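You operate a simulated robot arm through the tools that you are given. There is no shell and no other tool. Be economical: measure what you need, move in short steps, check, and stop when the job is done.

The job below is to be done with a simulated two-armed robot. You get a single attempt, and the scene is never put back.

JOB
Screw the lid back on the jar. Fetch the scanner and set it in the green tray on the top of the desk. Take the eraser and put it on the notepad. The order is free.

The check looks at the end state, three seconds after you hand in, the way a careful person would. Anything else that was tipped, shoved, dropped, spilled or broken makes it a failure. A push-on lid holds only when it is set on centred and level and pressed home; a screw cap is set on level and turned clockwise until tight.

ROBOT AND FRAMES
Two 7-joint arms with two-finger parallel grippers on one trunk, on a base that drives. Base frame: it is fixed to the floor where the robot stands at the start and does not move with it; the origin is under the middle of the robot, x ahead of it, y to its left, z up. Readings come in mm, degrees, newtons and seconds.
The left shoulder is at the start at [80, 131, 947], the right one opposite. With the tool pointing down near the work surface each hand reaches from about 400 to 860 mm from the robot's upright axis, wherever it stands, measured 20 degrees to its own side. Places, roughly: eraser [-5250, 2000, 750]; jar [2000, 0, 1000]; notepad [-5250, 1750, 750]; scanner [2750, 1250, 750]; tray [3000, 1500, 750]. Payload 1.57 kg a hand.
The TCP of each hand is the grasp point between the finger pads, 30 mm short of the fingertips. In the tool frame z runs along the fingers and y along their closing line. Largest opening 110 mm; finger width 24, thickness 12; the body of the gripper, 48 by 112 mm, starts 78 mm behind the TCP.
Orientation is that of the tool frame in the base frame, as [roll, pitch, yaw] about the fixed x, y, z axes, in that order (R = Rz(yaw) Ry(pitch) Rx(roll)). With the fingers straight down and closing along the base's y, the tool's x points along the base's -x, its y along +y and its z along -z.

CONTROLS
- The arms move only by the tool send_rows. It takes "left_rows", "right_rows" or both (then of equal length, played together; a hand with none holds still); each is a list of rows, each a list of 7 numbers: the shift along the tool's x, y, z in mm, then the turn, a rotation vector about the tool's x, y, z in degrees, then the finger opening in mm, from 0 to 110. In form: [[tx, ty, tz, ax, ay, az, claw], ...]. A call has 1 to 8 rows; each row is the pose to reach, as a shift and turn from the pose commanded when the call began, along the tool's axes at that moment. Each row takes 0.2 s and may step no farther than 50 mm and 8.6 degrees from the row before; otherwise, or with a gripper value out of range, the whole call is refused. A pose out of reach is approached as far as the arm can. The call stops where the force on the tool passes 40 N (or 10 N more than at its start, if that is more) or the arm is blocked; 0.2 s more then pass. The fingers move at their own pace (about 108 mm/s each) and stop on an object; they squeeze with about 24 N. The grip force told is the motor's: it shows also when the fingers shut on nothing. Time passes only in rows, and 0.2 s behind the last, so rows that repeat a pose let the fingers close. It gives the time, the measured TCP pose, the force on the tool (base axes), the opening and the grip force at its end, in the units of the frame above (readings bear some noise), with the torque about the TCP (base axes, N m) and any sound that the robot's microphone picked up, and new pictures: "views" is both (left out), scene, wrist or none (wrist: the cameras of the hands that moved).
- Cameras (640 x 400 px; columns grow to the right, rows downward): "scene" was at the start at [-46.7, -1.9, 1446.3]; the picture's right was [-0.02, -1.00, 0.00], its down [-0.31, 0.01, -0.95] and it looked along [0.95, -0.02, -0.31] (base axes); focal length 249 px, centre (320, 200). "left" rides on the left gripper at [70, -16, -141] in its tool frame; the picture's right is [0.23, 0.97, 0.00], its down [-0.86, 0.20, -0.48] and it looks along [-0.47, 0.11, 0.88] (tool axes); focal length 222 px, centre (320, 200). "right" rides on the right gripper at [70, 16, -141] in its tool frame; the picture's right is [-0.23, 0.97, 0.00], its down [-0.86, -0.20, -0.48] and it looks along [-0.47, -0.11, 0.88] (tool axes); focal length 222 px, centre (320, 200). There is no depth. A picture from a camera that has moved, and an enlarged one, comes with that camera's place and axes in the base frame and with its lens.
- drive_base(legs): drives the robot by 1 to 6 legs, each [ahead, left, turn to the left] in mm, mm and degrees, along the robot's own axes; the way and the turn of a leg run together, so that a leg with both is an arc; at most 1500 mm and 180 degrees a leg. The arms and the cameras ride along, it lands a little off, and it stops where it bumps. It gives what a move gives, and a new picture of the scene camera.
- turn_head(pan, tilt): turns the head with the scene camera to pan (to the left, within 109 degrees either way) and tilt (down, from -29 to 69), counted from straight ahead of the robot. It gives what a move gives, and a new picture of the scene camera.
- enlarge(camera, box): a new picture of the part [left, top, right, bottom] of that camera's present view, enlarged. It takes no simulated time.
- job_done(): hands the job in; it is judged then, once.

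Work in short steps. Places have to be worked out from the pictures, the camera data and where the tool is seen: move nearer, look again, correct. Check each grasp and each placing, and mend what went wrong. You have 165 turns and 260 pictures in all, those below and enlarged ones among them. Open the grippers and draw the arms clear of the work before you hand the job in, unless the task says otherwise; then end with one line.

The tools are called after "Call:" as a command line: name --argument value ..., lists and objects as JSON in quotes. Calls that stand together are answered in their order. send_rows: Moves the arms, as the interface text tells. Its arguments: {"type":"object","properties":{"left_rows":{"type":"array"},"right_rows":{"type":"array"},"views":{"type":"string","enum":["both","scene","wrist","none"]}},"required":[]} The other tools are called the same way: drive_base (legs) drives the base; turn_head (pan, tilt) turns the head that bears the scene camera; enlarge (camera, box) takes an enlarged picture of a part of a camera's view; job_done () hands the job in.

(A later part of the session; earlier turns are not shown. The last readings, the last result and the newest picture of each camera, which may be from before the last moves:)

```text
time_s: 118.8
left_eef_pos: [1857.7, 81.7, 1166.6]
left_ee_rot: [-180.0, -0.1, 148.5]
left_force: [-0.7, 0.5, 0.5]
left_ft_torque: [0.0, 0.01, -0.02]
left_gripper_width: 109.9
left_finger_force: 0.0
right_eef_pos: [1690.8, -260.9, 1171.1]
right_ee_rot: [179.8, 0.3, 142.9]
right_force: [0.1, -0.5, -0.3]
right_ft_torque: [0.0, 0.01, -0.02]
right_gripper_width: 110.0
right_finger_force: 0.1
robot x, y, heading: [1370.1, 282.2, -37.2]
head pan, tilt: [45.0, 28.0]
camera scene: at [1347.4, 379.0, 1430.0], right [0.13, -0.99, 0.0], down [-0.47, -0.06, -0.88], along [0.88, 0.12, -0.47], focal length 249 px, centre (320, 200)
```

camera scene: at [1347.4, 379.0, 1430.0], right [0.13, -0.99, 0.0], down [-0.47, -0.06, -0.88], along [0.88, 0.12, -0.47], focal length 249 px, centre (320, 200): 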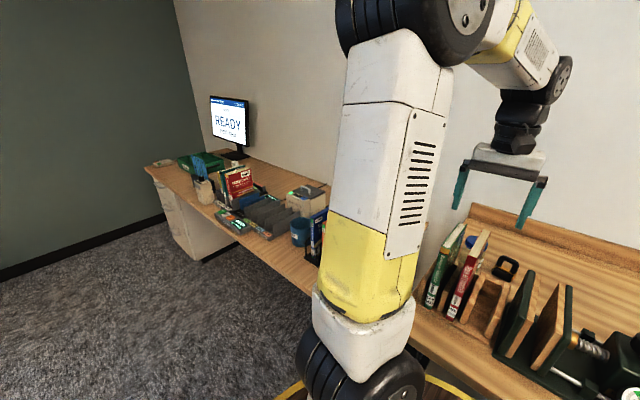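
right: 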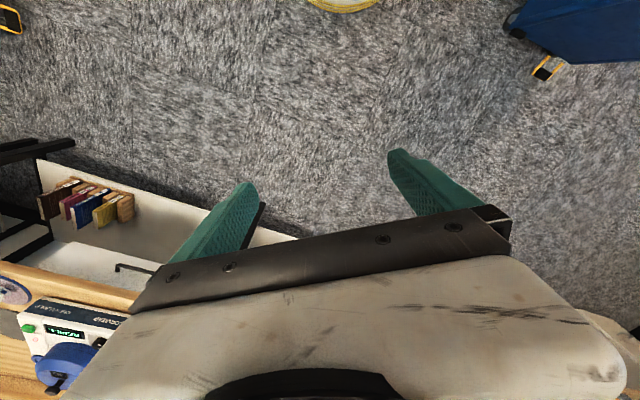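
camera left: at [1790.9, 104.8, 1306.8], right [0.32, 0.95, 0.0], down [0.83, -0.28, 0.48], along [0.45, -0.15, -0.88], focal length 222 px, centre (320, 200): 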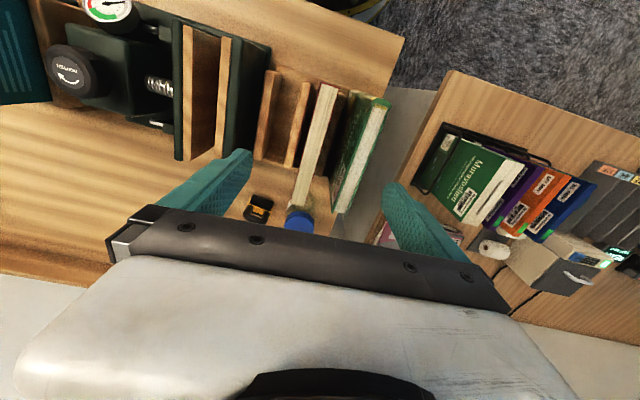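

I'll enlarge the left desk to identify the scanner and the green tray.

Call:
enlarge --camera "scene" --box '[130, 130, 340, 270]'

```text
2.86 times, centred on (235, 200) of scene
camera zoom: at [1347.4, 379.0, 1430.0], right [0.13, -0.99, 0.0], down [-0.47, -0.06, -0.88], along [0.88, 0.12, -0.47], focal length 713 px, centre (563, 200)
```

zoom: 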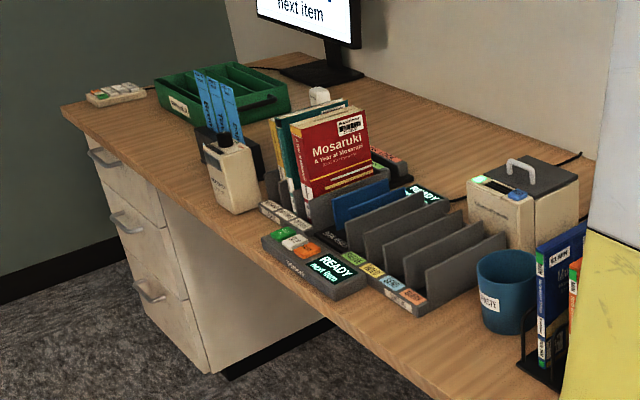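

The green tray is at the far end of the left desk, and the handheld device stands before the red book. I'll back off and drive left along the desk for a closer look.

Call:
drive_base --legs '[[-250, 0, 0], [0, 1500, 0]]'

Call:
turn_head --pan 5 --tilt 32

```text
time_s: 127.5
left_eef_pos: [2571.7, 1358.3, 1166.8]
left_ee_rot: [180.0, 0.0, 145.8]
left_force: [0.8, -0.1, -0.5]
left_ft_torque: [-0.01, -0.02, -0.03]
left_gripper_width: 109.9
left_finger_force: 0.0
right_eef_pos: [2387.6, 1023.7, 1169.5]
right_ee_rot: [179.9, 0.3, 140.0]
right_force: [-0.2, 0.2, 0.1]
right_ft_torque: [-0.03, 0.04, 0.0]
right_gripper_width: 109.9
right_finger_force: 0.1
robot x, y, heading: [2094.8, 1577.6, -40.0]
head pan, tilt: [45.0, 28.0]
camera scene: at [2076.7, 1679.1, 1430.0], right [0.09, -1.0, 0.0], down [-0.47, -0.04, -0.88], along [0.88, 0.08, -0.47], focal length 249 px, centre (320, 200)
```

scene: 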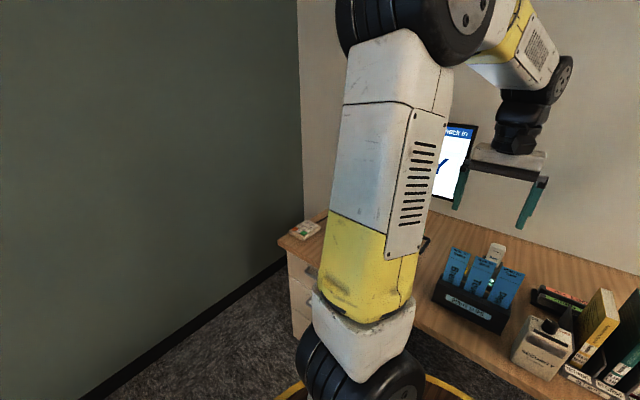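

```text
time_s: 128.6
left_eef_pos: [2572.6, 1358.7, 1166.3]
left_ee_rot: [180.0, 0.1, 145.7]
left_force: [0.0, 0.7, 0.3]
left_ft_torque: [-0.01, 0.01, 0.0]
left_gripper_width: 110.1
left_finger_force: 0.2
right_eef_pos: [2388.8, 1025.1, 1169.7]
right_ee_rot: [179.9, 0.2, 140.0]
right_force: [-0.1, 0.3, -0.8]
right_ft_torque: [-0.02, -0.01, 0.03]
right_gripper_width: 109.8
right_finger_force: 0.1
robot x, y, heading: [2094.2, 1577.5, -39.9]
head pan, tilt: [5.0, 32.0]
camera scene: at [2059.3, 1619.9, 1423.7], right [-0.57, -0.82, 0.0], down [-0.43, 0.3, -0.85], along [0.69, -0.49, -0.53], focal length 249 px, centre (320, 200)
```

scene: 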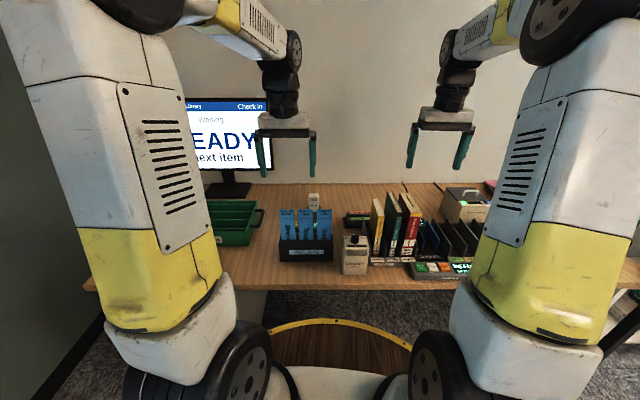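

The tray is at left, then the bookmark holder, a bottle-like item, and books. I'll enlarge to find the scanner.

Call:
enlarge --camera "scene" --box '[190, 170, 350, 290]'

Call:
enlarge --camera "scene" --box '[330, 170, 490, 290]'

Call:
enlarge --camera "left" --box '[0, 0, 640, 400]'

```text
3.33 times, centred on (270, 230) of scene
camera zoom: at [2059.3, 1619.9, 1423.7], right [-0.57, -0.82, 0.0], down [-0.43, 0.3, -0.85], along [0.69, -0.49, -0.53], focal length 832 px, centre (487, 100)
```

zoom: 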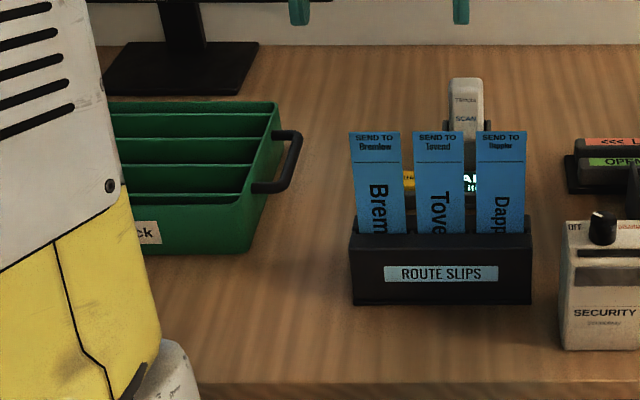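

```text
3.33 times, centred on (410, 230) of scene
camera zoom: at [2059.3, 1619.9, 1423.7], right [-0.57, -0.82, 0.0], down [-0.43, 0.3, -0.85], along [0.69, -0.49, -0.53], focal length 832 px, centre (20, 100)
```

zoom: 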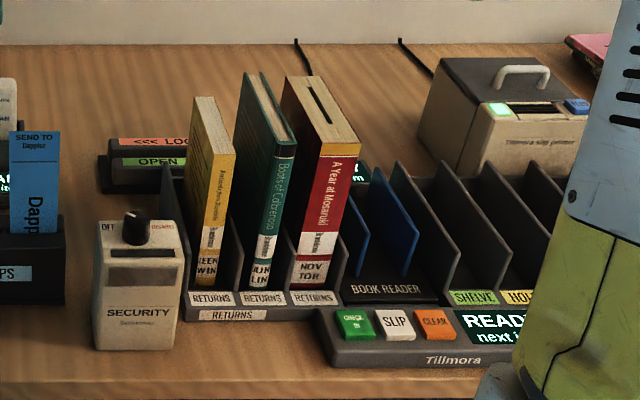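

```text
1.00 times, centred on (320, 200) of left (not enlarged: the box is as wide or as high as the picture)
camera zoom: at [2506.8, 1384.0, 1307.0], right [0.36, 0.93, 0.0], down [0.82, -0.32, 0.48], along [0.45, -0.17, -0.88], focal length 222 px, centre (320, 200)
```

zoom: 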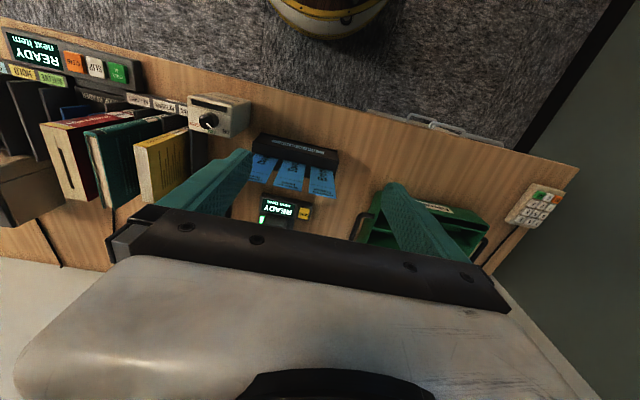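

The scanner looks to be the small device with a display and a "SCAN" label behind the route slips. I'll move the left hand forward above it for a top view.

Call:
send_rows --left_rows '[[-45, 0, 0, 0, 0, 0, 110], [-90, 0, 0, 0, 0, 0, 110], [-135, 0, 0, 0, 0, 0, 110], [-170, -30, 0, 0, 0, 0, 110]]' --views "wrist"

Call:
enlarge --camera "left" --box '[210, 60, 450, 220]'

```text
time_s: 129.6
left_eef_pos: [2702.1, 1237.7, 1165.7]
left_ee_rot: [180.0, -0.1, 145.7]
left_force: [-0.1, 0.0, 0.8]
left_ft_torque: [-0.03, -0.02, 0.01]
left_gripper_width: 110.1
left_finger_force: 0.1
right_eef_pos: [2388.8, 1023.8, 1169.8]
right_ee_rot: [-180.0, 0.2, 140.2]
right_force: [-0.7, 1.0, 0.2]
right_ft_torque: [0.01, 0.0, 0.01]
right_gripper_width: 109.9
right_finger_force: 0.0
robot x, y, heading: [2093.3, 1582.7, -39.9]
head pan, tilt: [5.0, 32.0]
camera left: at [2636.6, 1262.8, 1306.6], right [0.36, 0.93, 0.0], down [0.82, -0.32, 0.48], along [0.45, -0.17, -0.88], focal length 222 px, centre (320, 200)
```

left: 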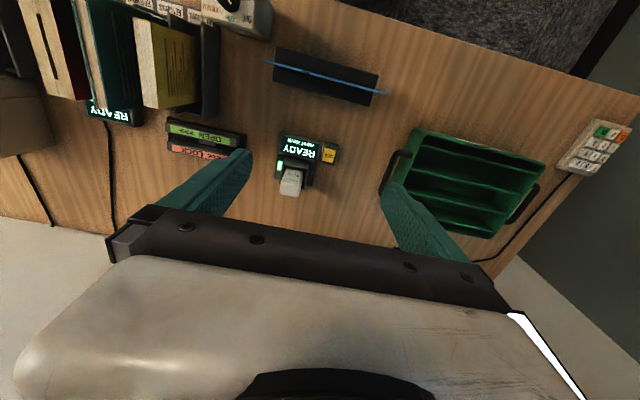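

```text
2.50 times, centred on (330, 140) of left
camera zoom: at [2636.6, 1262.8, 1306.6], right [0.36, 0.93, 0.0], down [0.82, -0.32, 0.48], along [0.45, -0.17, -0.88], focal length 555 px, centre (295, 350)
```

zoom: 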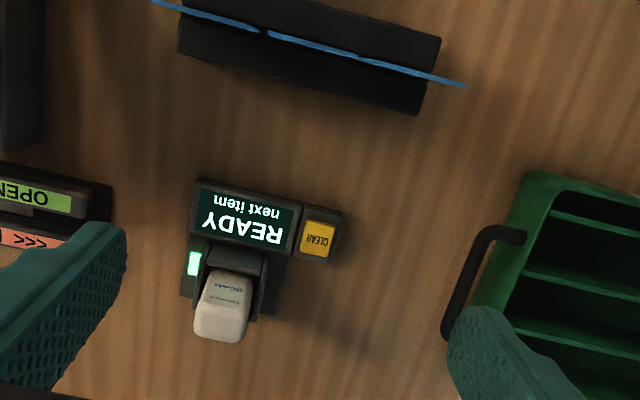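

The scanner stands in a small dock at about (2787, 1140), top z≈897; the tray is around (3006, 1533). I'll shift the base left 150 and forward 130 to bring both within left-hand reach.

Call:
drive_base --legs '[[0, 150, 3], [130, 0, 0]]'

Call:
enlarge --camera "left" --box '[0, 0, 640, 400]'

```text
time_s: 131.9
left_eef_pos: [2914.8, 1310.6, 1165.7]
left_ee_rot: [-179.9, 0.0, 148.6]
left_force: [-0.5, -0.2, 0.7]
left_ft_torque: [-0.01, -0.01, -0.02]
left_gripper_width: 109.9
left_finger_force: 0.1
right_eef_pos: [2613.5, 1082.5, 1170.5]
right_ee_rot: [179.9, 0.2, 143.1]
right_force: [-0.3, 0.2, -0.3]
right_ft_torque: [-0.01, -0.02, -0.01]
right_gripper_width: 110.0
right_finger_force: 0.1
robot x, y, heading: [2290.8, 1624.2, -37.0]
head pan, tilt: [5.0, 32.0]
camera scene: at [2254.0, 1659.3, 1423.7], right [-0.53, -0.85, 0.0], down [-0.45, 0.28, -0.85], along [0.72, -0.45, -0.53], focal length 249 px, centre (320, 200)
```

scene: 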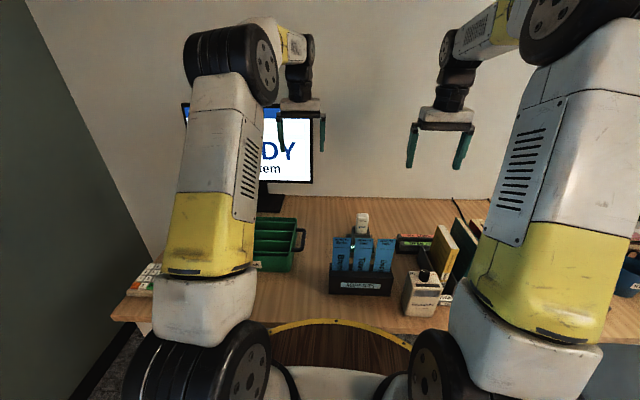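

```text
1.00 times, centred on (320, 200) of left (not enlarged: the box is as wide or as high as the picture)
camera zoom: at [2848.9, 1332.5, 1306.6], right [0.31, 0.95, 0.0], down [0.83, -0.27, 0.48], along [0.45, -0.15, -0.88], focal length 222 px, centre (320, 200)
```

zoom: 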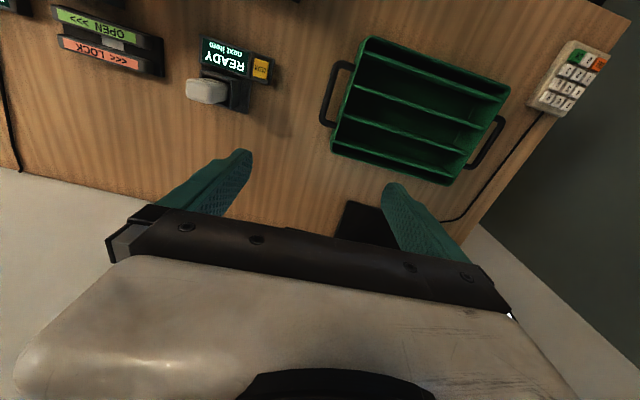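

The tray has long dividers, and the scanner with its dock is ahead at right. I'll move the left hand over the scanner and lower to look closely.

Call:
send_rows --left_rows '[[15, -45, 0, 0, 0, 0, 110], [30, -90, 0, 0, 0, 0, 110], [40, -135, 0, 0, 0, 0, 110], [40, -180, 10, 0, 0, 0, 110], [35, -205, 45, 0, 0, 0, 110], [35, -205, 80, 0, 0, 0, 110]]' --views "wrist"

Call:
enlarge --camera "left" --box '[210, 60, 450, 220]'

Call:
enlarge --camera "scene" --box '[310, 190, 430, 290]'

```text
time_s: 133.3
left_eef_pos: [2781.0, 1153.8, 1088.4]
left_ee_rot: [179.9, 0.0, 148.7]
left_force: [-0.1, 0.4, 1.0]
left_ft_torque: [-0.03, 0.0, 0.01]
left_gripper_width: 110.0
left_finger_force: 0.1
right_eef_pos: [2613.5, 1081.9, 1169.9]
right_ee_rot: [179.9, 0.2, 143.1]
right_force: [0.2, -0.3, -0.1]
right_ft_torque: [-0.03, -0.01, -0.02]
right_gripper_width: 109.9
right_finger_force: 0.0
robot x, y, heading: [2290.7, 1621.2, -37.3]
head pan, tilt: [5.0, 32.0]
camera left: at [2713.6, 1176.4, 1228.2], right [0.31, 0.95, 0.0], down [0.83, -0.27, 0.48], along [0.45, -0.15, -0.88], focal length 222 px, centre (320, 200)
```

left: 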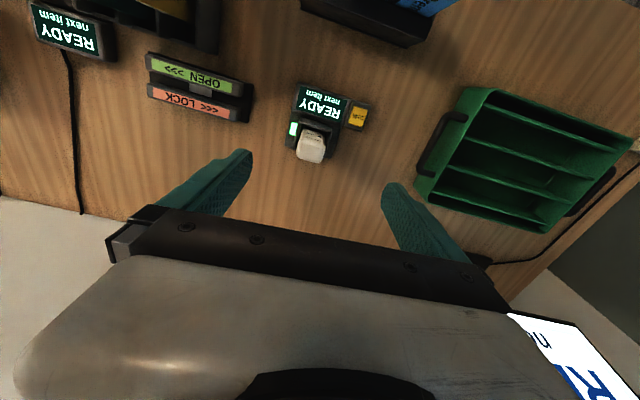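

```text
2.50 times, centred on (330, 140) of left
camera zoom: at [2713.6, 1176.4, 1228.2], right [0.31, 0.95, 0.0], down [0.83, -0.27, 0.48], along [0.45, -0.15, -0.88], focal length 555 px, centre (295, 350)
```

zoom: 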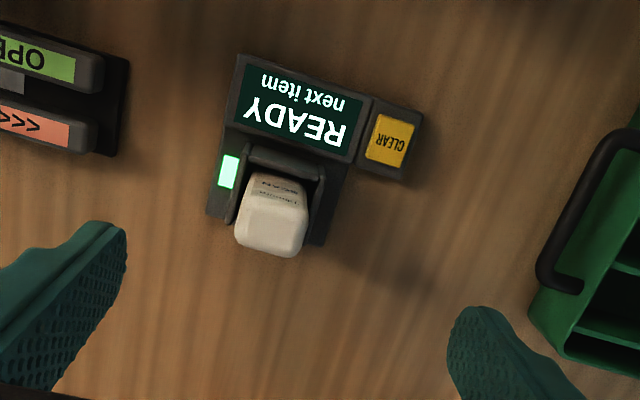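

```text
4.00 times, centred on (370, 240) of scene
camera zoom: at [2254.0, 1659.1, 1423.7], right [-0.53, -0.85, 0.0], down [-0.45, 0.28, -0.85], along [0.72, -0.45, -0.53], focal length 998 px, centre (120, 40)
```

zoom: 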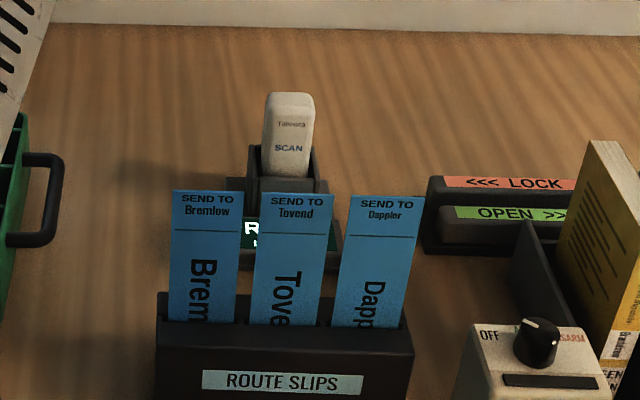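

The scanner is a slim upright handset, top at about (2798, 1136, 902), in a dock whose walls reach z≈814, and its width lies along my closing line. I'll move over it, descend to z≈960 and check.

Call:
send_rows --left_rows '[[-20, -6, 30, 0, 0, 0, 100], [-20, -6, 65, 0, 0, 0, 90], [-20, -6, 100, 0, 0, 0, 90], [-20, -6, 125, 0, 0, 0, 90]]' --views "wrist"

Call:
enlarge --camera "left" --box '[220, 80, 420, 240]'

```text
time_s: 134.3
left_eef_pos: [2794.1, 1136.5, 958.6]
left_ee_rot: [-179.9, 0.0, 148.7]
left_force: [0.0, -0.9, 0.2]
left_ft_torque: [-0.01, -0.01, -0.02]
left_gripper_width: 90.2
left_finger_force: 0.0
right_eef_pos: [2615.0, 1080.9, 1170.0]
right_ee_rot: [179.9, 0.2, 143.1]
right_force: [0.1, 0.2, 0.7]
right_ft_torque: [0.0, -0.01, 0.02]
right_gripper_width: 110.1
right_finger_force: 0.0
robot x, y, heading: [2289.5, 1623.9, -37.2]
head pan, tilt: [5.0, 32.0]
camera left: at [2728.2, 1158.7, 1099.0], right [0.31, 0.95, 0.0], down [0.83, -0.27, 0.48], along [0.45, -0.15, -0.88], focal length 222 px, centre (320, 200)
```

left: 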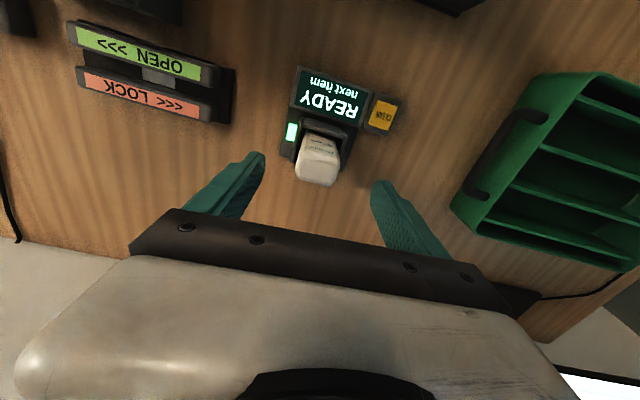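

```text
2.50 times, centred on (320, 160) of left
camera zoom: at [2728.2, 1158.7, 1099.0], right [0.31, 0.95, 0.0], down [0.83, -0.27, 0.48], along [0.45, -0.15, -0.88], focal length 555 px, centre (320, 300)
```

zoom: 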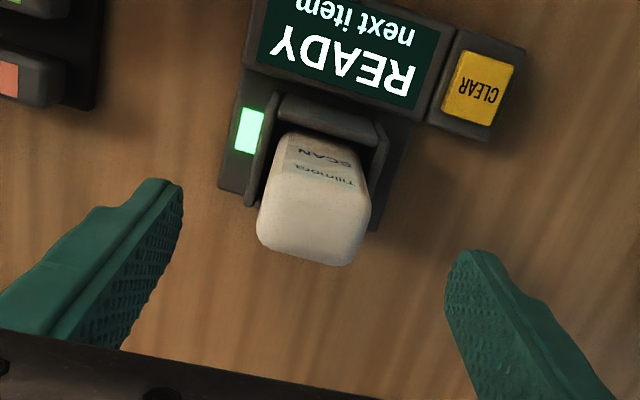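

Well aligned. I'll descend 85 mm and close on the handset.

Call:
send_rows --left_rows '[[0, 0, 30, 0, 0, 0, 90], [0, 0, 60, 0, 0, 0, 90], [0, 0, 86, 0, 0, 0, 90], [0, 0, 86, 0, 0, 0, 65], [0, 0, 86, 0, 0, 0, 40], [0, 0, 86, 0, 0, 0, 30], [0, 0, 86, 0, 0, 0, 30], [0, 0, 86, 0, 0, 0, 30]]' --views "wrist"

```text
time_s: 136.1
left_eef_pos: [2796.1, 1137.9, 875.1]
left_ee_rot: [180.0, 0.0, 148.6]
left_force: [0.5, -1.0, 0.6]
left_ft_torque: [0.01, -0.02, 0.0]
left_gripper_width: 43.9
left_finger_force: 24.3
right_eef_pos: [2614.3, 1081.5, 1169.0]
right_ee_rot: [179.8, 0.2, 143.1]
right_force: [0.7, 0.3, -0.2]
right_ft_torque: [0.01, 0.0, -0.01]
right_gripper_width: 110.1
right_finger_force: 0.1
robot x, y, heading: [2288.1, 1621.0, -37.0]
head pan, tilt: [5.0, 32.0]
camera left: at [2728.0, 1158.8, 1015.8], right [0.31, 0.95, 0.0], down [0.83, -0.27, 0.48], along [0.45, -0.15, -0.88], focal length 222 px, centre (320, 200)
```

left: 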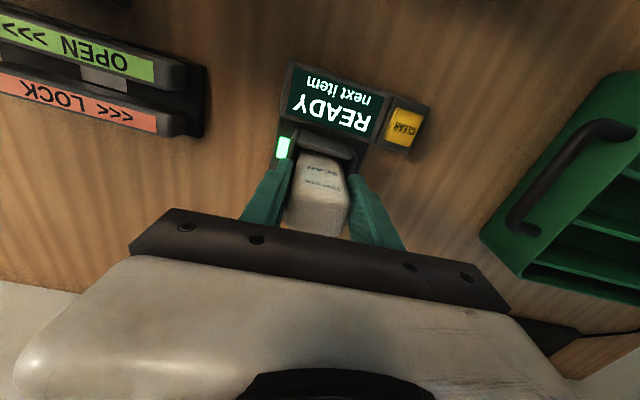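

Gripped at 43.9 mm. I'll lift gently along its slight lean and watch the force in case it is latched.

Call:
send_rows --left_rows '[[0, 0, -3, 0, 0, 0, 30], [-1, 0, -8, 0, 0, 0, 30], [-1.5, 0, -14, 0, 0, 0, 30]]' --views "wrist"

```text
time_s: 136.9
left_eef_pos: [2795.8, 1137.2, 890.9]
left_ee_rot: [-180.0, -0.1, 148.7]
left_force: [0.3, -0.7, -0.9]
left_ft_torque: [0.04, 0.0, 0.0]
left_gripper_width: 43.6
left_finger_force: 23.9
right_eef_pos: [2614.3, 1080.8, 1170.0]
right_ee_rot: [179.9, 0.3, 143.0]
right_force: [-0.2, 0.3, 0.4]
right_ft_torque: [0.01, 0.03, 0.02]
right_gripper_width: 110.2
right_finger_force: 0.2
robot x, y, heading: [2294.2, 1623.0, -37.2]
head pan, tilt: [5.0, 32.0]
camera left: at [2727.7, 1158.1, 1030.5], right [0.31, 0.95, 0.0], down [0.83, -0.27, 0.48], along [0.45, -0.15, -0.88], focal length 222 px, centre (320, 200)
```

left: 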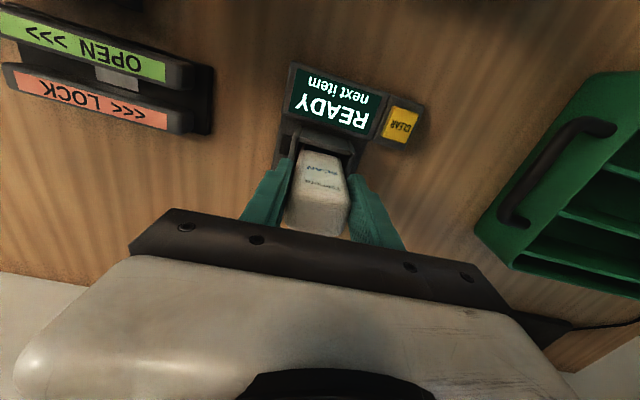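

It comes free (dock light went off). Lifting well clear.

Call:
send_rows --left_rows '[[-2, 0, -40, 0, 0, 0, 30], [-2, 0, -80, 0, 0, 0, 30], [-2, 0, -120, 0, 0, 0, 30], [0, 0, -160, 0, 0, 0, 30]]' --views "both"

Call:
enlarge --camera "scene" --box '[230, 100, 430, 280]'

```text
time_s: 137.9
left_eef_pos: [2793.7, 1136.1, 1047.4]
left_ee_rot: [179.9, -0.1, 148.6]
left_force: [0.4, 0.6, -1.4]
left_ft_torque: [0.02, 0.02, 0.01]
left_gripper_width: 43.5
left_finger_force: 24.2
right_eef_pos: [2615.0, 1080.5, 1171.1]
right_ee_rot: [179.9, 0.1, 143.1]
right_force: [0.8, 0.4, -0.1]
right_ft_torque: [0.02, 0.03, 0.0]
right_gripper_width: 109.8
right_finger_force: 0.1
robot x, y, heading: [2291.8, 1621.2, -36.9]
head pan, tilt: [5.0, 32.0]
camera scene: at [2254.4, 1658.9, 1423.7], right [-0.53, -0.85, 0.0], down [-0.45, 0.28, -0.85], along [0.72, -0.45, -0.53], focal length 249 px, centre (320, 200)
camera left: at [2726.7, 1156.7, 1187.6], right [0.31, 0.95, 0.0], down [0.83, -0.28, 0.48], along [0.45, -0.15, -0.88], focal length 222 px, centre (320, 200)
```

scene: 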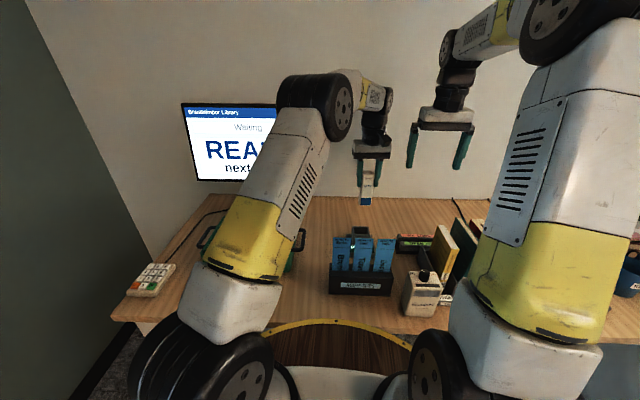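
left: 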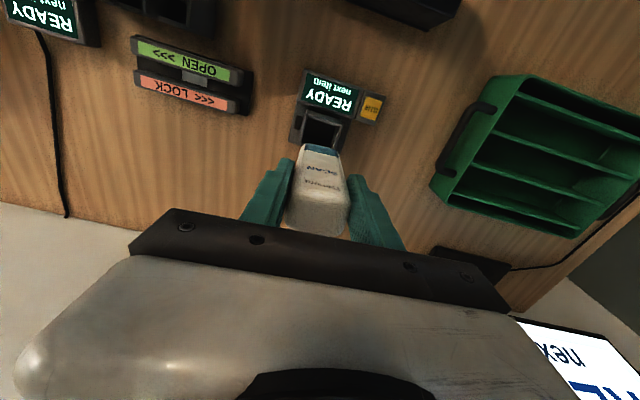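

```text
2.22 times, centred on (330, 190) of scene
camera zoom: at [2254.4, 1658.9, 1423.7], right [-0.53, -0.85, 0.0], down [-0.45, 0.28, -0.85], along [0.72, -0.45, -0.53], focal length 554 px, centre (298, 222)
```

zoom: 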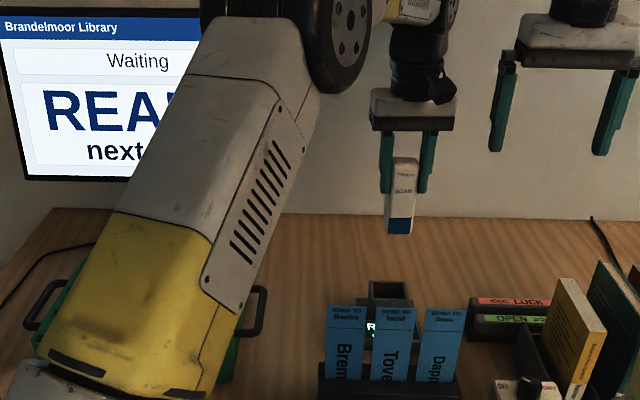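

The scanner is held, its bottom about 97 mm below the TCP. The tray is roughly 300×215 mm with slots running along my closing direction, so I'll carry the scanner above the second slot from the front.

Call:
send_rows --left_rows '[[7, 48, 0, 0, 0, 0, 30], [13, 96, 0, 0, 0, 0, 30], [19, 144, 0, 0, 0, 0, 30], [25, 192, 0, 0, 0, 0, 30], [31, 240, 0, 0, 0, 0, 30], [37, 288, 0, 0, 0, 0, 30], [43, 336, 0, 0, 0, 0, 30], [49, 384, 0, 0, 0, 0, 30]]' --views "both"

```text
time_s: 139.7
left_eef_pos: [2952.6, 1490.3, 1047.2]
left_ee_rot: [180.0, -0.1, 148.6]
left_force: [0.1, -0.4, -1.7]
left_ft_torque: [0.04, 0.03, 0.01]
left_gripper_width: 43.8
left_finger_force: 23.6
right_eef_pos: [2613.6, 1081.8, 1170.1]
right_ee_rot: [179.9, 0.1, 143.0]
right_force: [-0.6, -0.3, 0.4]
right_ft_torque: [0.03, 0.0, -0.03]
right_gripper_width: 110.0
right_finger_force: 0.1
robot x, y, heading: [2291.5, 1620.9, -37.1]
head pan, tilt: [5.0, 32.0]
camera scene: at [2254.1, 1658.8, 1423.7], right [-0.53, -0.85, 0.0], down [-0.45, 0.28, -0.85], along [0.72, -0.45, -0.53], focal length 249 px, centre (320, 200)
camera left: at [2885.9, 1512.2, 1188.6], right [0.31, 0.95, 0.0], down [0.83, -0.28, 0.48], along [0.45, -0.15, -0.88], focal length 222 px, centre (320, 200)
```

scene: 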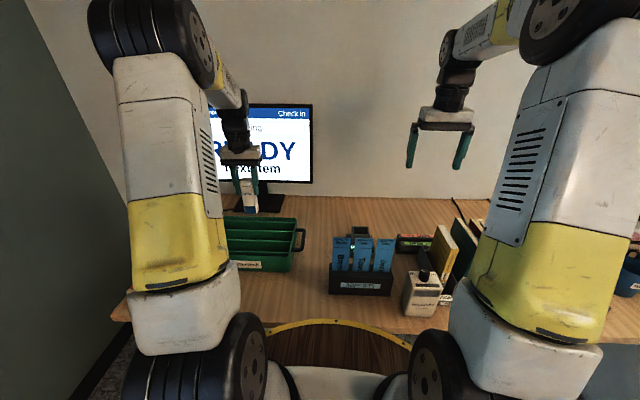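
left: 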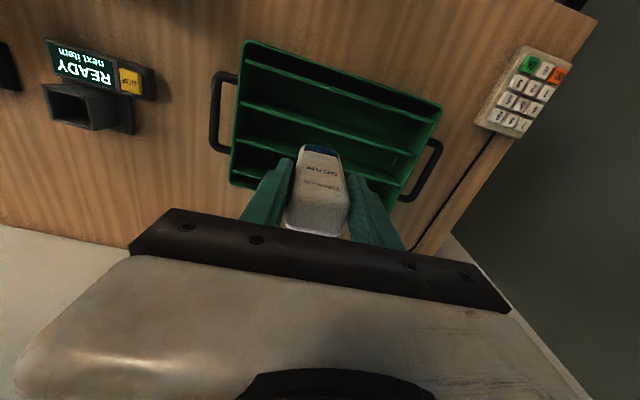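

I'll enlarge to see the slots relative to the scanner tip.

Call:
enlarge --camera "left" --box '[200, 30, 460, 220]'

Call:
enlarge --camera "scene" --box '[210, 150, 330, 280]'

```text
2.11 times, centred on (330, 125) of left
camera zoom: at [2885.9, 1512.2, 1188.6], right [0.31, 0.95, 0.0], down [0.83, -0.28, 0.48], along [0.45, -0.15, -0.88], focal length 468 px, centre (299, 358)
```

zoom: 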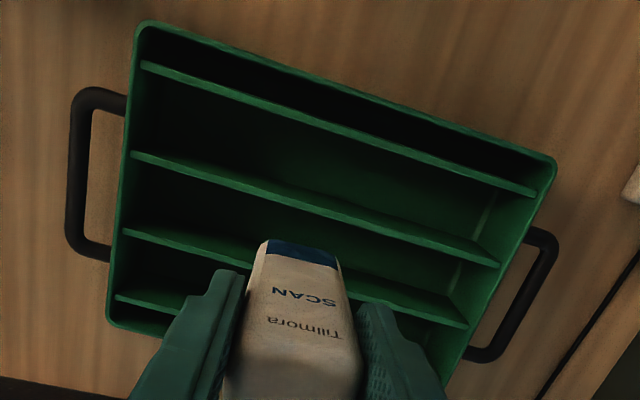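

```text
3.08 times, centred on (270, 215) of scene
camera zoom: at [2254.1, 1658.8, 1423.7], right [-0.53, -0.85, 0.0], down [-0.45, 0.28, -0.85], along [0.72, -0.45, -0.53], focal length 768 px, centre (474, 154)
```

zoom: 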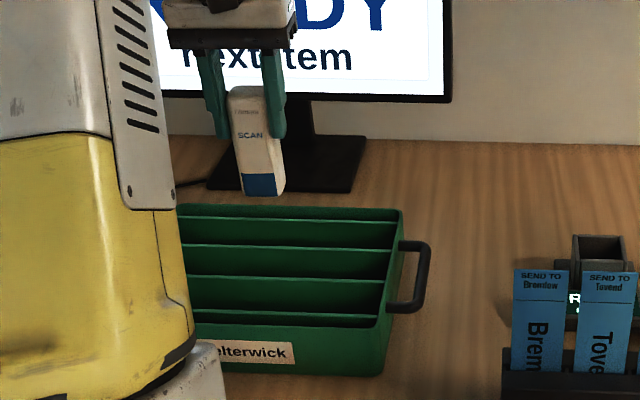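

The tray ("Felterwick") has three ~62 mm slots; the middle slot's centre is about (2992, 1488). I'll shift there, align yaw by 3°, and lower until the tip is just above the rim.

Call:
send_rows --left_rows '[[-20, 10, 0, 0, 0, 3, 30], [-42, 18, 0, 0, 0, 3, 30], [-42, 18, 45, 0, 0, 3, 30], [-42, 18, 90, 0, 0, 3, 30], [-42, 18, 120, 0, 0, 3, 30], [-42, 18, 125, 0, 0, 3, 30]]' --views "wrist"

Call:
enlarge --camera "scene" --box '[210, 150, 330, 280]'

Call:
enlarge --camera "left" --box '[200, 30, 460, 220]'

```text
time_s: 141.1
left_eef_pos: [2998.9, 1483.1, 923.2]
left_ee_rot: [180.0, 0.3, 145.6]
left_force: [2.3, 0.6, 21.1]
left_ft_torque: [-0.13, -0.26, -0.02]
left_gripper_width: 44.0
left_finger_force: 23.4
right_eef_pos: [2613.5, 1081.3, 1170.3]
right_ee_rot: [179.9, 0.2, 142.9]
right_force: [-0.4, 0.1, 0.7]
right_ft_torque: [0.0, 0.03, -0.01]
right_gripper_width: 110.0
right_finger_force: 0.0
robot x, y, heading: [2286.0, 1621.9, -36.9]
head pan, tilt: [5.0, 32.0]
camera left: at [2931.7, 1508.7, 1063.4], right [0.36, 0.93, 0.0], down [0.82, -0.32, 0.48], along [0.45, -0.17, -0.88], focal length 222 px, centre (320, 200)
```

left: 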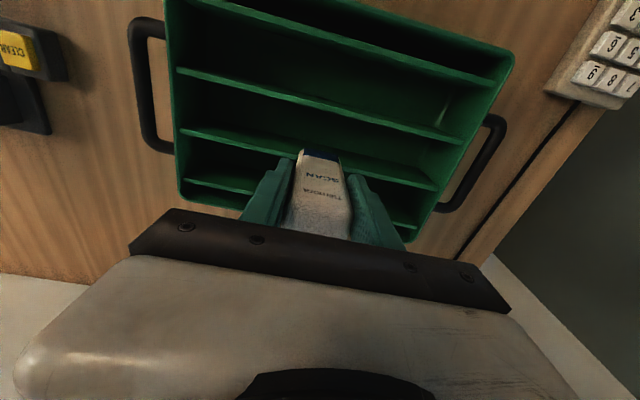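

```text
3.08 times, centred on (270, 215) of scene
camera zoom: at [2253.6, 1659.3, 1423.6], right [-0.53, -0.85, 0.0], down [-0.45, 0.28, -0.85], along [0.72, -0.45, -0.53], focal length 768 px, centre (474, 154)
```

zoom: 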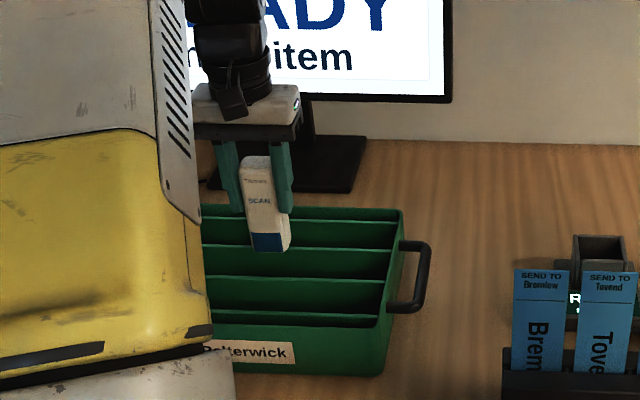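

```text
2.11 times, centred on (330, 125) of left
camera zoom: at [2931.7, 1508.7, 1063.4], right [0.36, 0.93, 0.0], down [0.82, -0.32, 0.48], along [0.45, -0.17, -0.88], focal length 468 px, centre (299, 358)
```

zoom: 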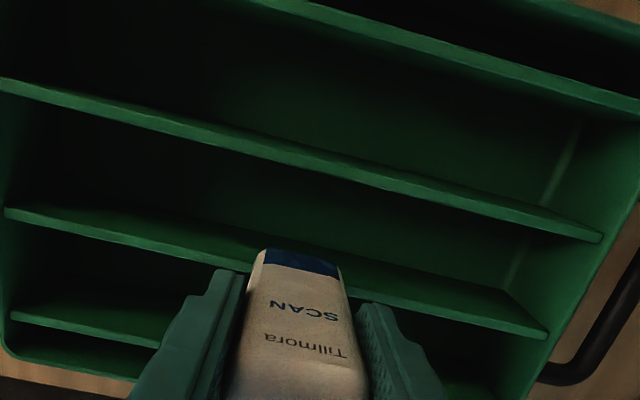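

The tip touched divider C at 21 N, so the dividers are taller (z≈826) and I'm about 30 mm too far forward. I'll lift and shift toward the robot.

Call:
send_rows --left_rows '[[0, 0, -8, 0, 0, 0, 30], [0, 0, -15, 0, 0, 0, 30], [15, 0, -15, 0, 0, 0, 30], [31, 0, -15, 0, 0, 0, 30], [31, 0, -8, 0, 0, 0, 30]]' --views "none"

Call:
enlarge --camera "left" --box '[200, 30, 460, 220]'

Call:
enlarge --camera "scene" --box '[210, 150, 330, 280]'

```text
time_s: 142.3
left_eef_pos: [2971.9, 1502.0, 929.5]
left_ee_rot: [180.0, 0.0, 145.6]
left_force: [0.1, -1.4, -2.1]
left_ft_torque: [0.02, 0.01, -0.03]
left_gripper_width: 43.6
left_finger_force: 24.0
right_eef_pos: [2614.9, 1081.4, 1169.1]
right_ee_rot: [179.9, 0.3, 143.0]
right_force: [0.2, 0.5, 1.2]
right_ft_torque: [-0.04, 0.0, 0.0]
right_gripper_width: 110.1
right_finger_force: 0.1
robot x, y, heading: [2295.1, 1622.1, -37.0]
head pan, tilt: [5.0, 32.0]
```

```text
2.11 times, centred on (330, 125) of left
camera zoom: at [2906.0, 1526.8, 1070.3], right [0.36, 0.93, 0.0], down [0.82, -0.32, 0.48], along [0.45, -0.17, -0.88], focal length 468 px, centre (299, 358)
```

zoom: 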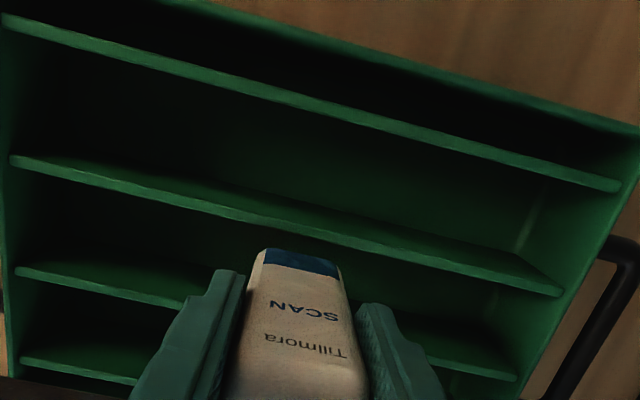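

```text
3.08 times, centred on (270, 215) of scene
camera zoom: at [2254.2, 1659.2, 1423.7], right [-0.53, -0.85, 0.0], down [-0.45, 0.28, -0.85], along [0.72, -0.45, -0.53], focal length 768 px, centre (474, 154)
```

zoom: 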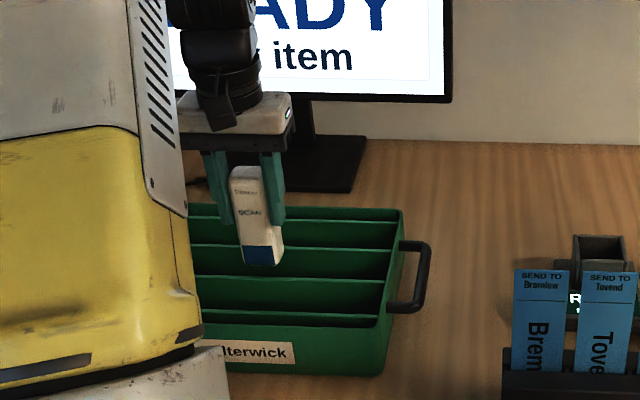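

The tip is now over the middle slot, with a bit more margin needed at the back. I'll shift 5 mm more and lower step by step.

Call:
send_rows --left_rows '[[5, 0, 0, 0, 0, 0, 30], [5, 0, 10, 0, 0, 0, 30], [5, 0, 20, 0, 0, 0, 30], [5, 0, 30, 0, 0, 0, 30], [5, 0, 40, 0, 0, 0, 30]]' --views "none"

Call:
enlarge --camera "left" --box '[200, 30, 460, 220]'

```text
time_s: 143.5
left_eef_pos: [2968.4, 1506.2, 891.9]
left_ee_rot: [180.0, -0.1, 145.7]
left_force: [1.8, -0.3, -0.5]
left_ft_torque: [-0.11, -0.1, -0.06]
left_gripper_width: 43.7
left_finger_force: 24.1
right_eef_pos: [2614.7, 1080.8, 1170.0]
right_ee_rot: [180.0, 0.2, 143.1]
right_force: [-0.3, -0.2, 0.4]
right_ft_torque: [-0.01, 0.03, -0.04]
right_gripper_width: 110.0
right_finger_force: 0.1
robot x, y, heading: [2290.0, 1621.4, -37.2]
head pan, tilt: [5.0, 32.0]
```

```text
2.11 times, centred on (330, 125) of left
camera zoom: at [2903.1, 1531.4, 1032.4], right [0.36, 0.93, 0.0], down [0.82, -0.32, 0.48], along [0.45, -0.17, -0.88], focal length 468 px, centre (299, 358)
```

zoom: 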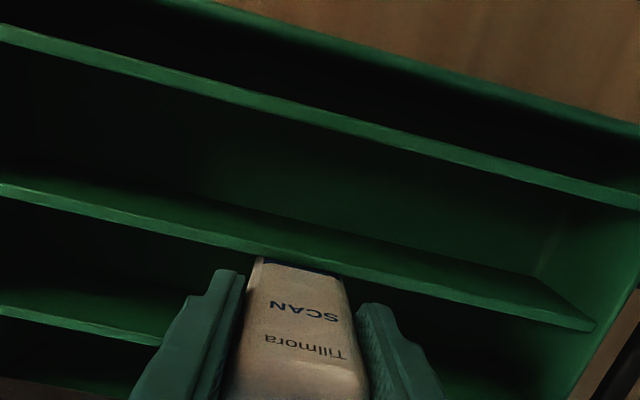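

The tip is inside the slot, brushing divider B slightly. I'll shift 3 mm forward and continue down.

Call:
send_rows --left_rows '[[-3, 0, 0, 0, 0, 0, 30], [-3, 0, 10, 0, 0, 0, 30], [-3, 0, 20, 0, 0, 0, 30], [-3, 0, 28, 0, 0, 0, 30], [-3, 0, 34, 0, 0, 0, 30]]' --views "none"

```text
time_s: 144.7
left_eef_pos: [2971.2, 1504.4, 861.2]
left_ee_rot: [179.9, 0.1, 145.8]
left_force: [-6.1, 2.4, 23.6]
left_ft_torque: [0.18, 0.44, 0.06]
left_gripper_width: 43.9
left_finger_force: 23.7
right_eef_pos: [2613.1, 1081.8, 1170.2]
right_ee_rot: [179.9, 0.1, 143.1]
right_force: [-0.4, 0.6, 0.2]
right_ft_torque: [0.04, 0.02, -0.01]
right_gripper_width: 109.8
right_finger_force: 0.0
robot x, y, heading: [2292.2, 1619.6, -36.8]
head pan, tilt: [5.0, 32.0]
```

Contact at TCP z≈861, so the bottom is at about 764, likely the tray floor. I'll ease off and check the pictures before releasing.

Call:
send_rows --left_rows '[[0, 0, -1.2, 0, 0, 0, 30]]' --views "none"

Call:
enlarge --camera "scene" --box '[190, 150, 330, 280]'

Call:
enlarge --camera "left" --box '[200, 30, 460, 220]'

```text
time_s: 145.1
left_eef_pos: [2972.5, 1503.8, 860.1]
left_ee_rot: [-179.9, 0.1, 145.6]
left_force: [-5.8, 2.8, 28.1]
left_ft_torque: [0.2, 0.49, 0.08]
left_gripper_width: 43.8
left_finger_force: 24.2
right_eef_pos: [2613.1, 1081.3, 1169.8]
right_ee_rot: [179.8, 0.1, 143.0]
right_force: [-0.3, -0.3, 0.5]
right_ft_torque: [-0.03, 0.01, -0.01]
right_gripper_width: 110.0
right_finger_force: 0.0
robot x, y, heading: [2288.2, 1622.8, -37.2]
head pan, tilt: [5.0, 32.0]
```

```text
3.08 times, centred on (260, 215) of scene
camera zoom: at [2253.0, 1659.4, 1423.6], right [-0.53, -0.85, 0.0], down [-0.45, 0.28, -0.85], along [0.72, -0.45, -0.53], focal length 768 px, centre (505, 154)
```

zoom: 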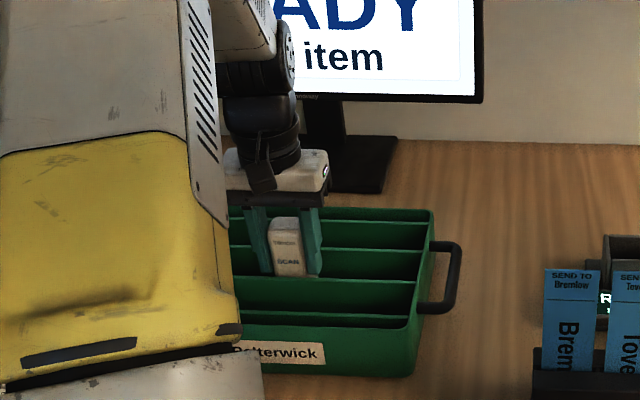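

```text
2.11 times, centred on (330, 125) of left
camera zoom: at [2904.7, 1529.3, 1001.3], right [0.36, 0.93, 0.0], down [0.82, -0.32, 0.48], along [0.45, -0.17, -0.88], focal length 468 px, centre (299, 358)
```

zoom: 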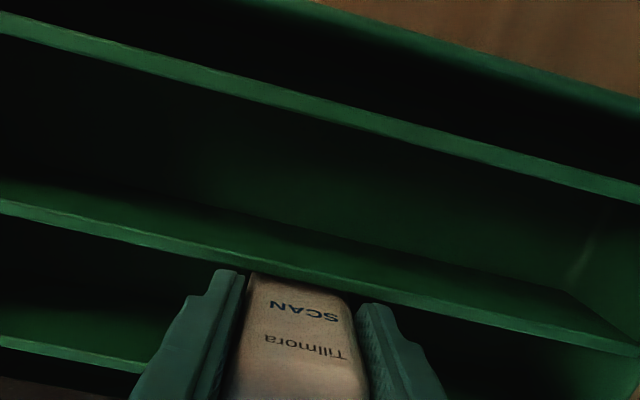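

The scanner stands on the floor of the middle slot. I'll unload upward 2 mm, open, and withdraw straight up.

Call:
send_rows --left_rows '[[0, 0, -2, 0, 0, 0, 30], [0, 0, -2.5, 0, 0, 0, 40], [0, 0, -2.5, 0, 0, 0, 60], [0, 0, -2.5, 0, 0, 0, 70], [0, 0, -30, 0, 0, 0, 70], [0, 0, -75, 0, 0, 0, 70], [0, 0, -120, 0, 0, 0, 70]]' --views "wrist"

Call:
enlarge --camera "scene" --box '[190, 150, 330, 280]'

```text
time_s: 146.7
left_eef_pos: [2971.9, 1502.3, 984.1]
left_ee_rot: [-180.0, -0.1, 145.7]
left_force: [0.0, -0.5, -0.3]
left_ft_torque: [0.01, 0.04, -0.01]
left_gripper_width: 70.1
left_finger_force: 0.0
right_eef_pos: [2614.2, 1080.5, 1170.8]
right_ee_rot: [180.0, 0.1, 143.1]
right_force: [0.8, -0.3, 0.2]
right_ft_torque: [0.01, 0.0, 0.01]
right_gripper_width: 109.7
right_finger_force: 0.0
robot x, y, heading: [2290.0, 1621.0, -36.9]
head pan, tilt: [5.0, 32.0]
camera left: at [2907.2, 1528.1, 1123.3], right [0.36, 0.93, 0.0], down [0.82, -0.32, 0.48], along [0.44, -0.17, -0.88], focal length 222 px, centre (320, 200)
```

left: 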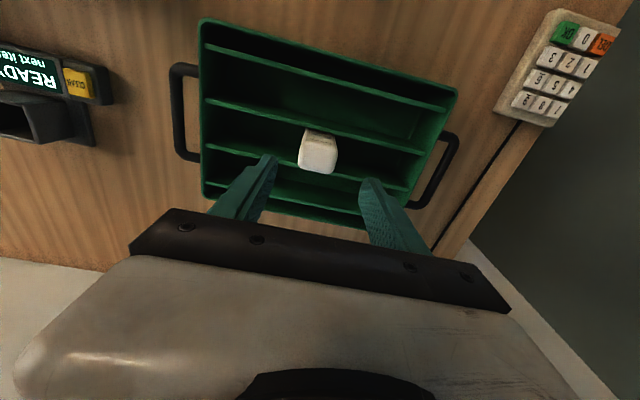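

```text
3.08 times, centred on (260, 215) of scene
camera zoom: at [2254.5, 1659.1, 1423.7], right [-0.53, -0.85, 0.0], down [-0.45, 0.28, -0.85], along [0.72, -0.45, -0.53], focal length 768 px, centre (505, 154)
```

zoom: 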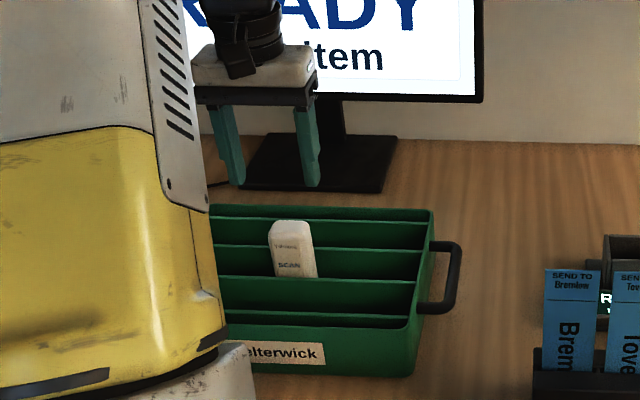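

The scanner stands in the tray, leaning on a divider, and nothing else is disturbed. I'll raise and retract the left hand, back off, and look across the room toward the eraser.

Call:
send_rows --left_rows '[[0, 0, -45, 0, 0, 0, 70], [0, 0, -90, 0, 0, 0, 80], [0, 0, -130, 0, 0, 0, 90], [40, -10, -150, 0, 0, 0, 100], [85, -20, -150, 0, 0, 0, 110], [130, -30, -150, 0, 0, 0, 110], [150, -40, -150, 0, 0, 0, 110]]' --views "none"

Call:
drive_base --legs '[[-500, 0, 0]]'

Call:
turn_head --pan -105 --tilt 20

```text
time_s: 148.3
left_eef_pos: [2823.2, 1552.8, 1127.2]
left_ee_rot: [-180.0, -0.1, 145.6]
left_force: [0.0, -0.7, 0.4]
left_ft_torque: [0.01, 0.0, -0.01]
left_gripper_width: 109.8
left_finger_force: 0.0
right_eef_pos: [2615.1, 1081.5, 1169.5]
right_ee_rot: [179.9, 0.2, 143.1]
right_force: [0.2, -0.3, -0.1]
right_ft_torque: [0.02, 0.0, 0.02]
right_gripper_width: 109.9
right_finger_force: 0.1
robot x, y, heading: [2291.3, 1621.2, -37.0]
head pan, tilt: [5.0, 32.0]
```

```text
time_s: 151.2
left_eef_pos: [2426.0, 1853.5, 1127.7]
left_ee_rot: [180.0, 0.1, 146.2]
left_force: [0.1, 0.1, 0.1]
left_ft_torque: [0.0, 0.03, 0.0]
left_gripper_width: 109.8
left_finger_force: 0.1
right_eef_pos: [2221.6, 1381.7, 1170.9]
right_ee_rot: [180.0, 0.2, 143.7]
right_force: [-0.1, 0.4, 0.2]
right_ft_torque: [0.04, 0.01, 0.01]
right_gripper_width: 110.3
right_finger_force: 0.0
robot x, y, heading: [1897.2, 1921.1, -36.3]
head pan, tilt: [5.0, 32.0]
camera scene: at [1856.8, 1955.5, 1423.7], right [-0.52, -0.85, 0.0], down [-0.45, 0.28, -0.85], along [0.72, -0.44, -0.53], focal length 249 px, centre (320, 200)
```

scene: 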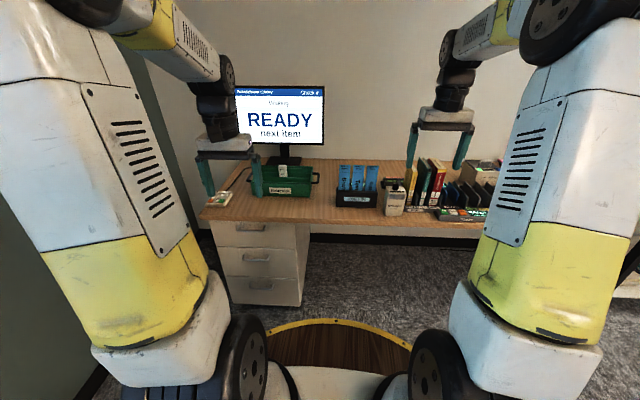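

```text
time_s: 153.1
left_eef_pos: [2426.8, 1854.5, 1128.9]
left_ee_rot: [179.9, 0.0, 146.2]
left_force: [0.5, -0.2, 0.7]
left_ft_torque: [0.0, -0.01, -0.02]
left_gripper_width: 110.0
left_finger_force: 0.0
right_eef_pos: [2222.7, 1381.3, 1170.0]
right_ee_rot: [179.9, 0.1, 143.6]
right_force: [-0.5, -0.6, 0.1]
right_ft_torque: [-0.02, 0.01, -0.01]
right_gripper_width: 109.7
right_finger_force: 0.0
robot x, y, heading: [1890.4, 1915.1, -36.4]
head pan, tilt: [-105.0, 20.0]
camera scene: at [1707.5, 1944.4, 1442.9], right [-0.62, 0.78, 0.0], down [0.27, 0.21, -0.94], along [-0.74, -0.59, -0.34], focal length 249 px, centre (320, 200)
```

scene: 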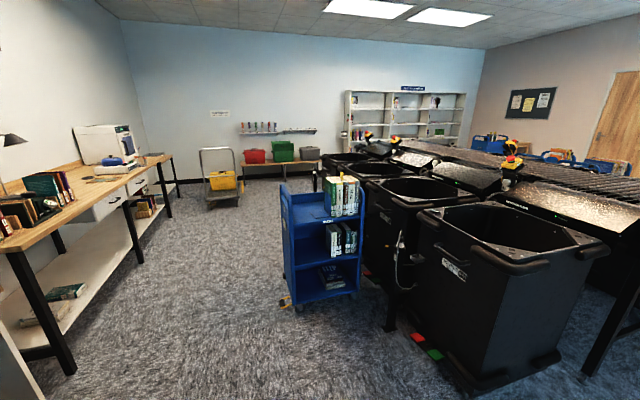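

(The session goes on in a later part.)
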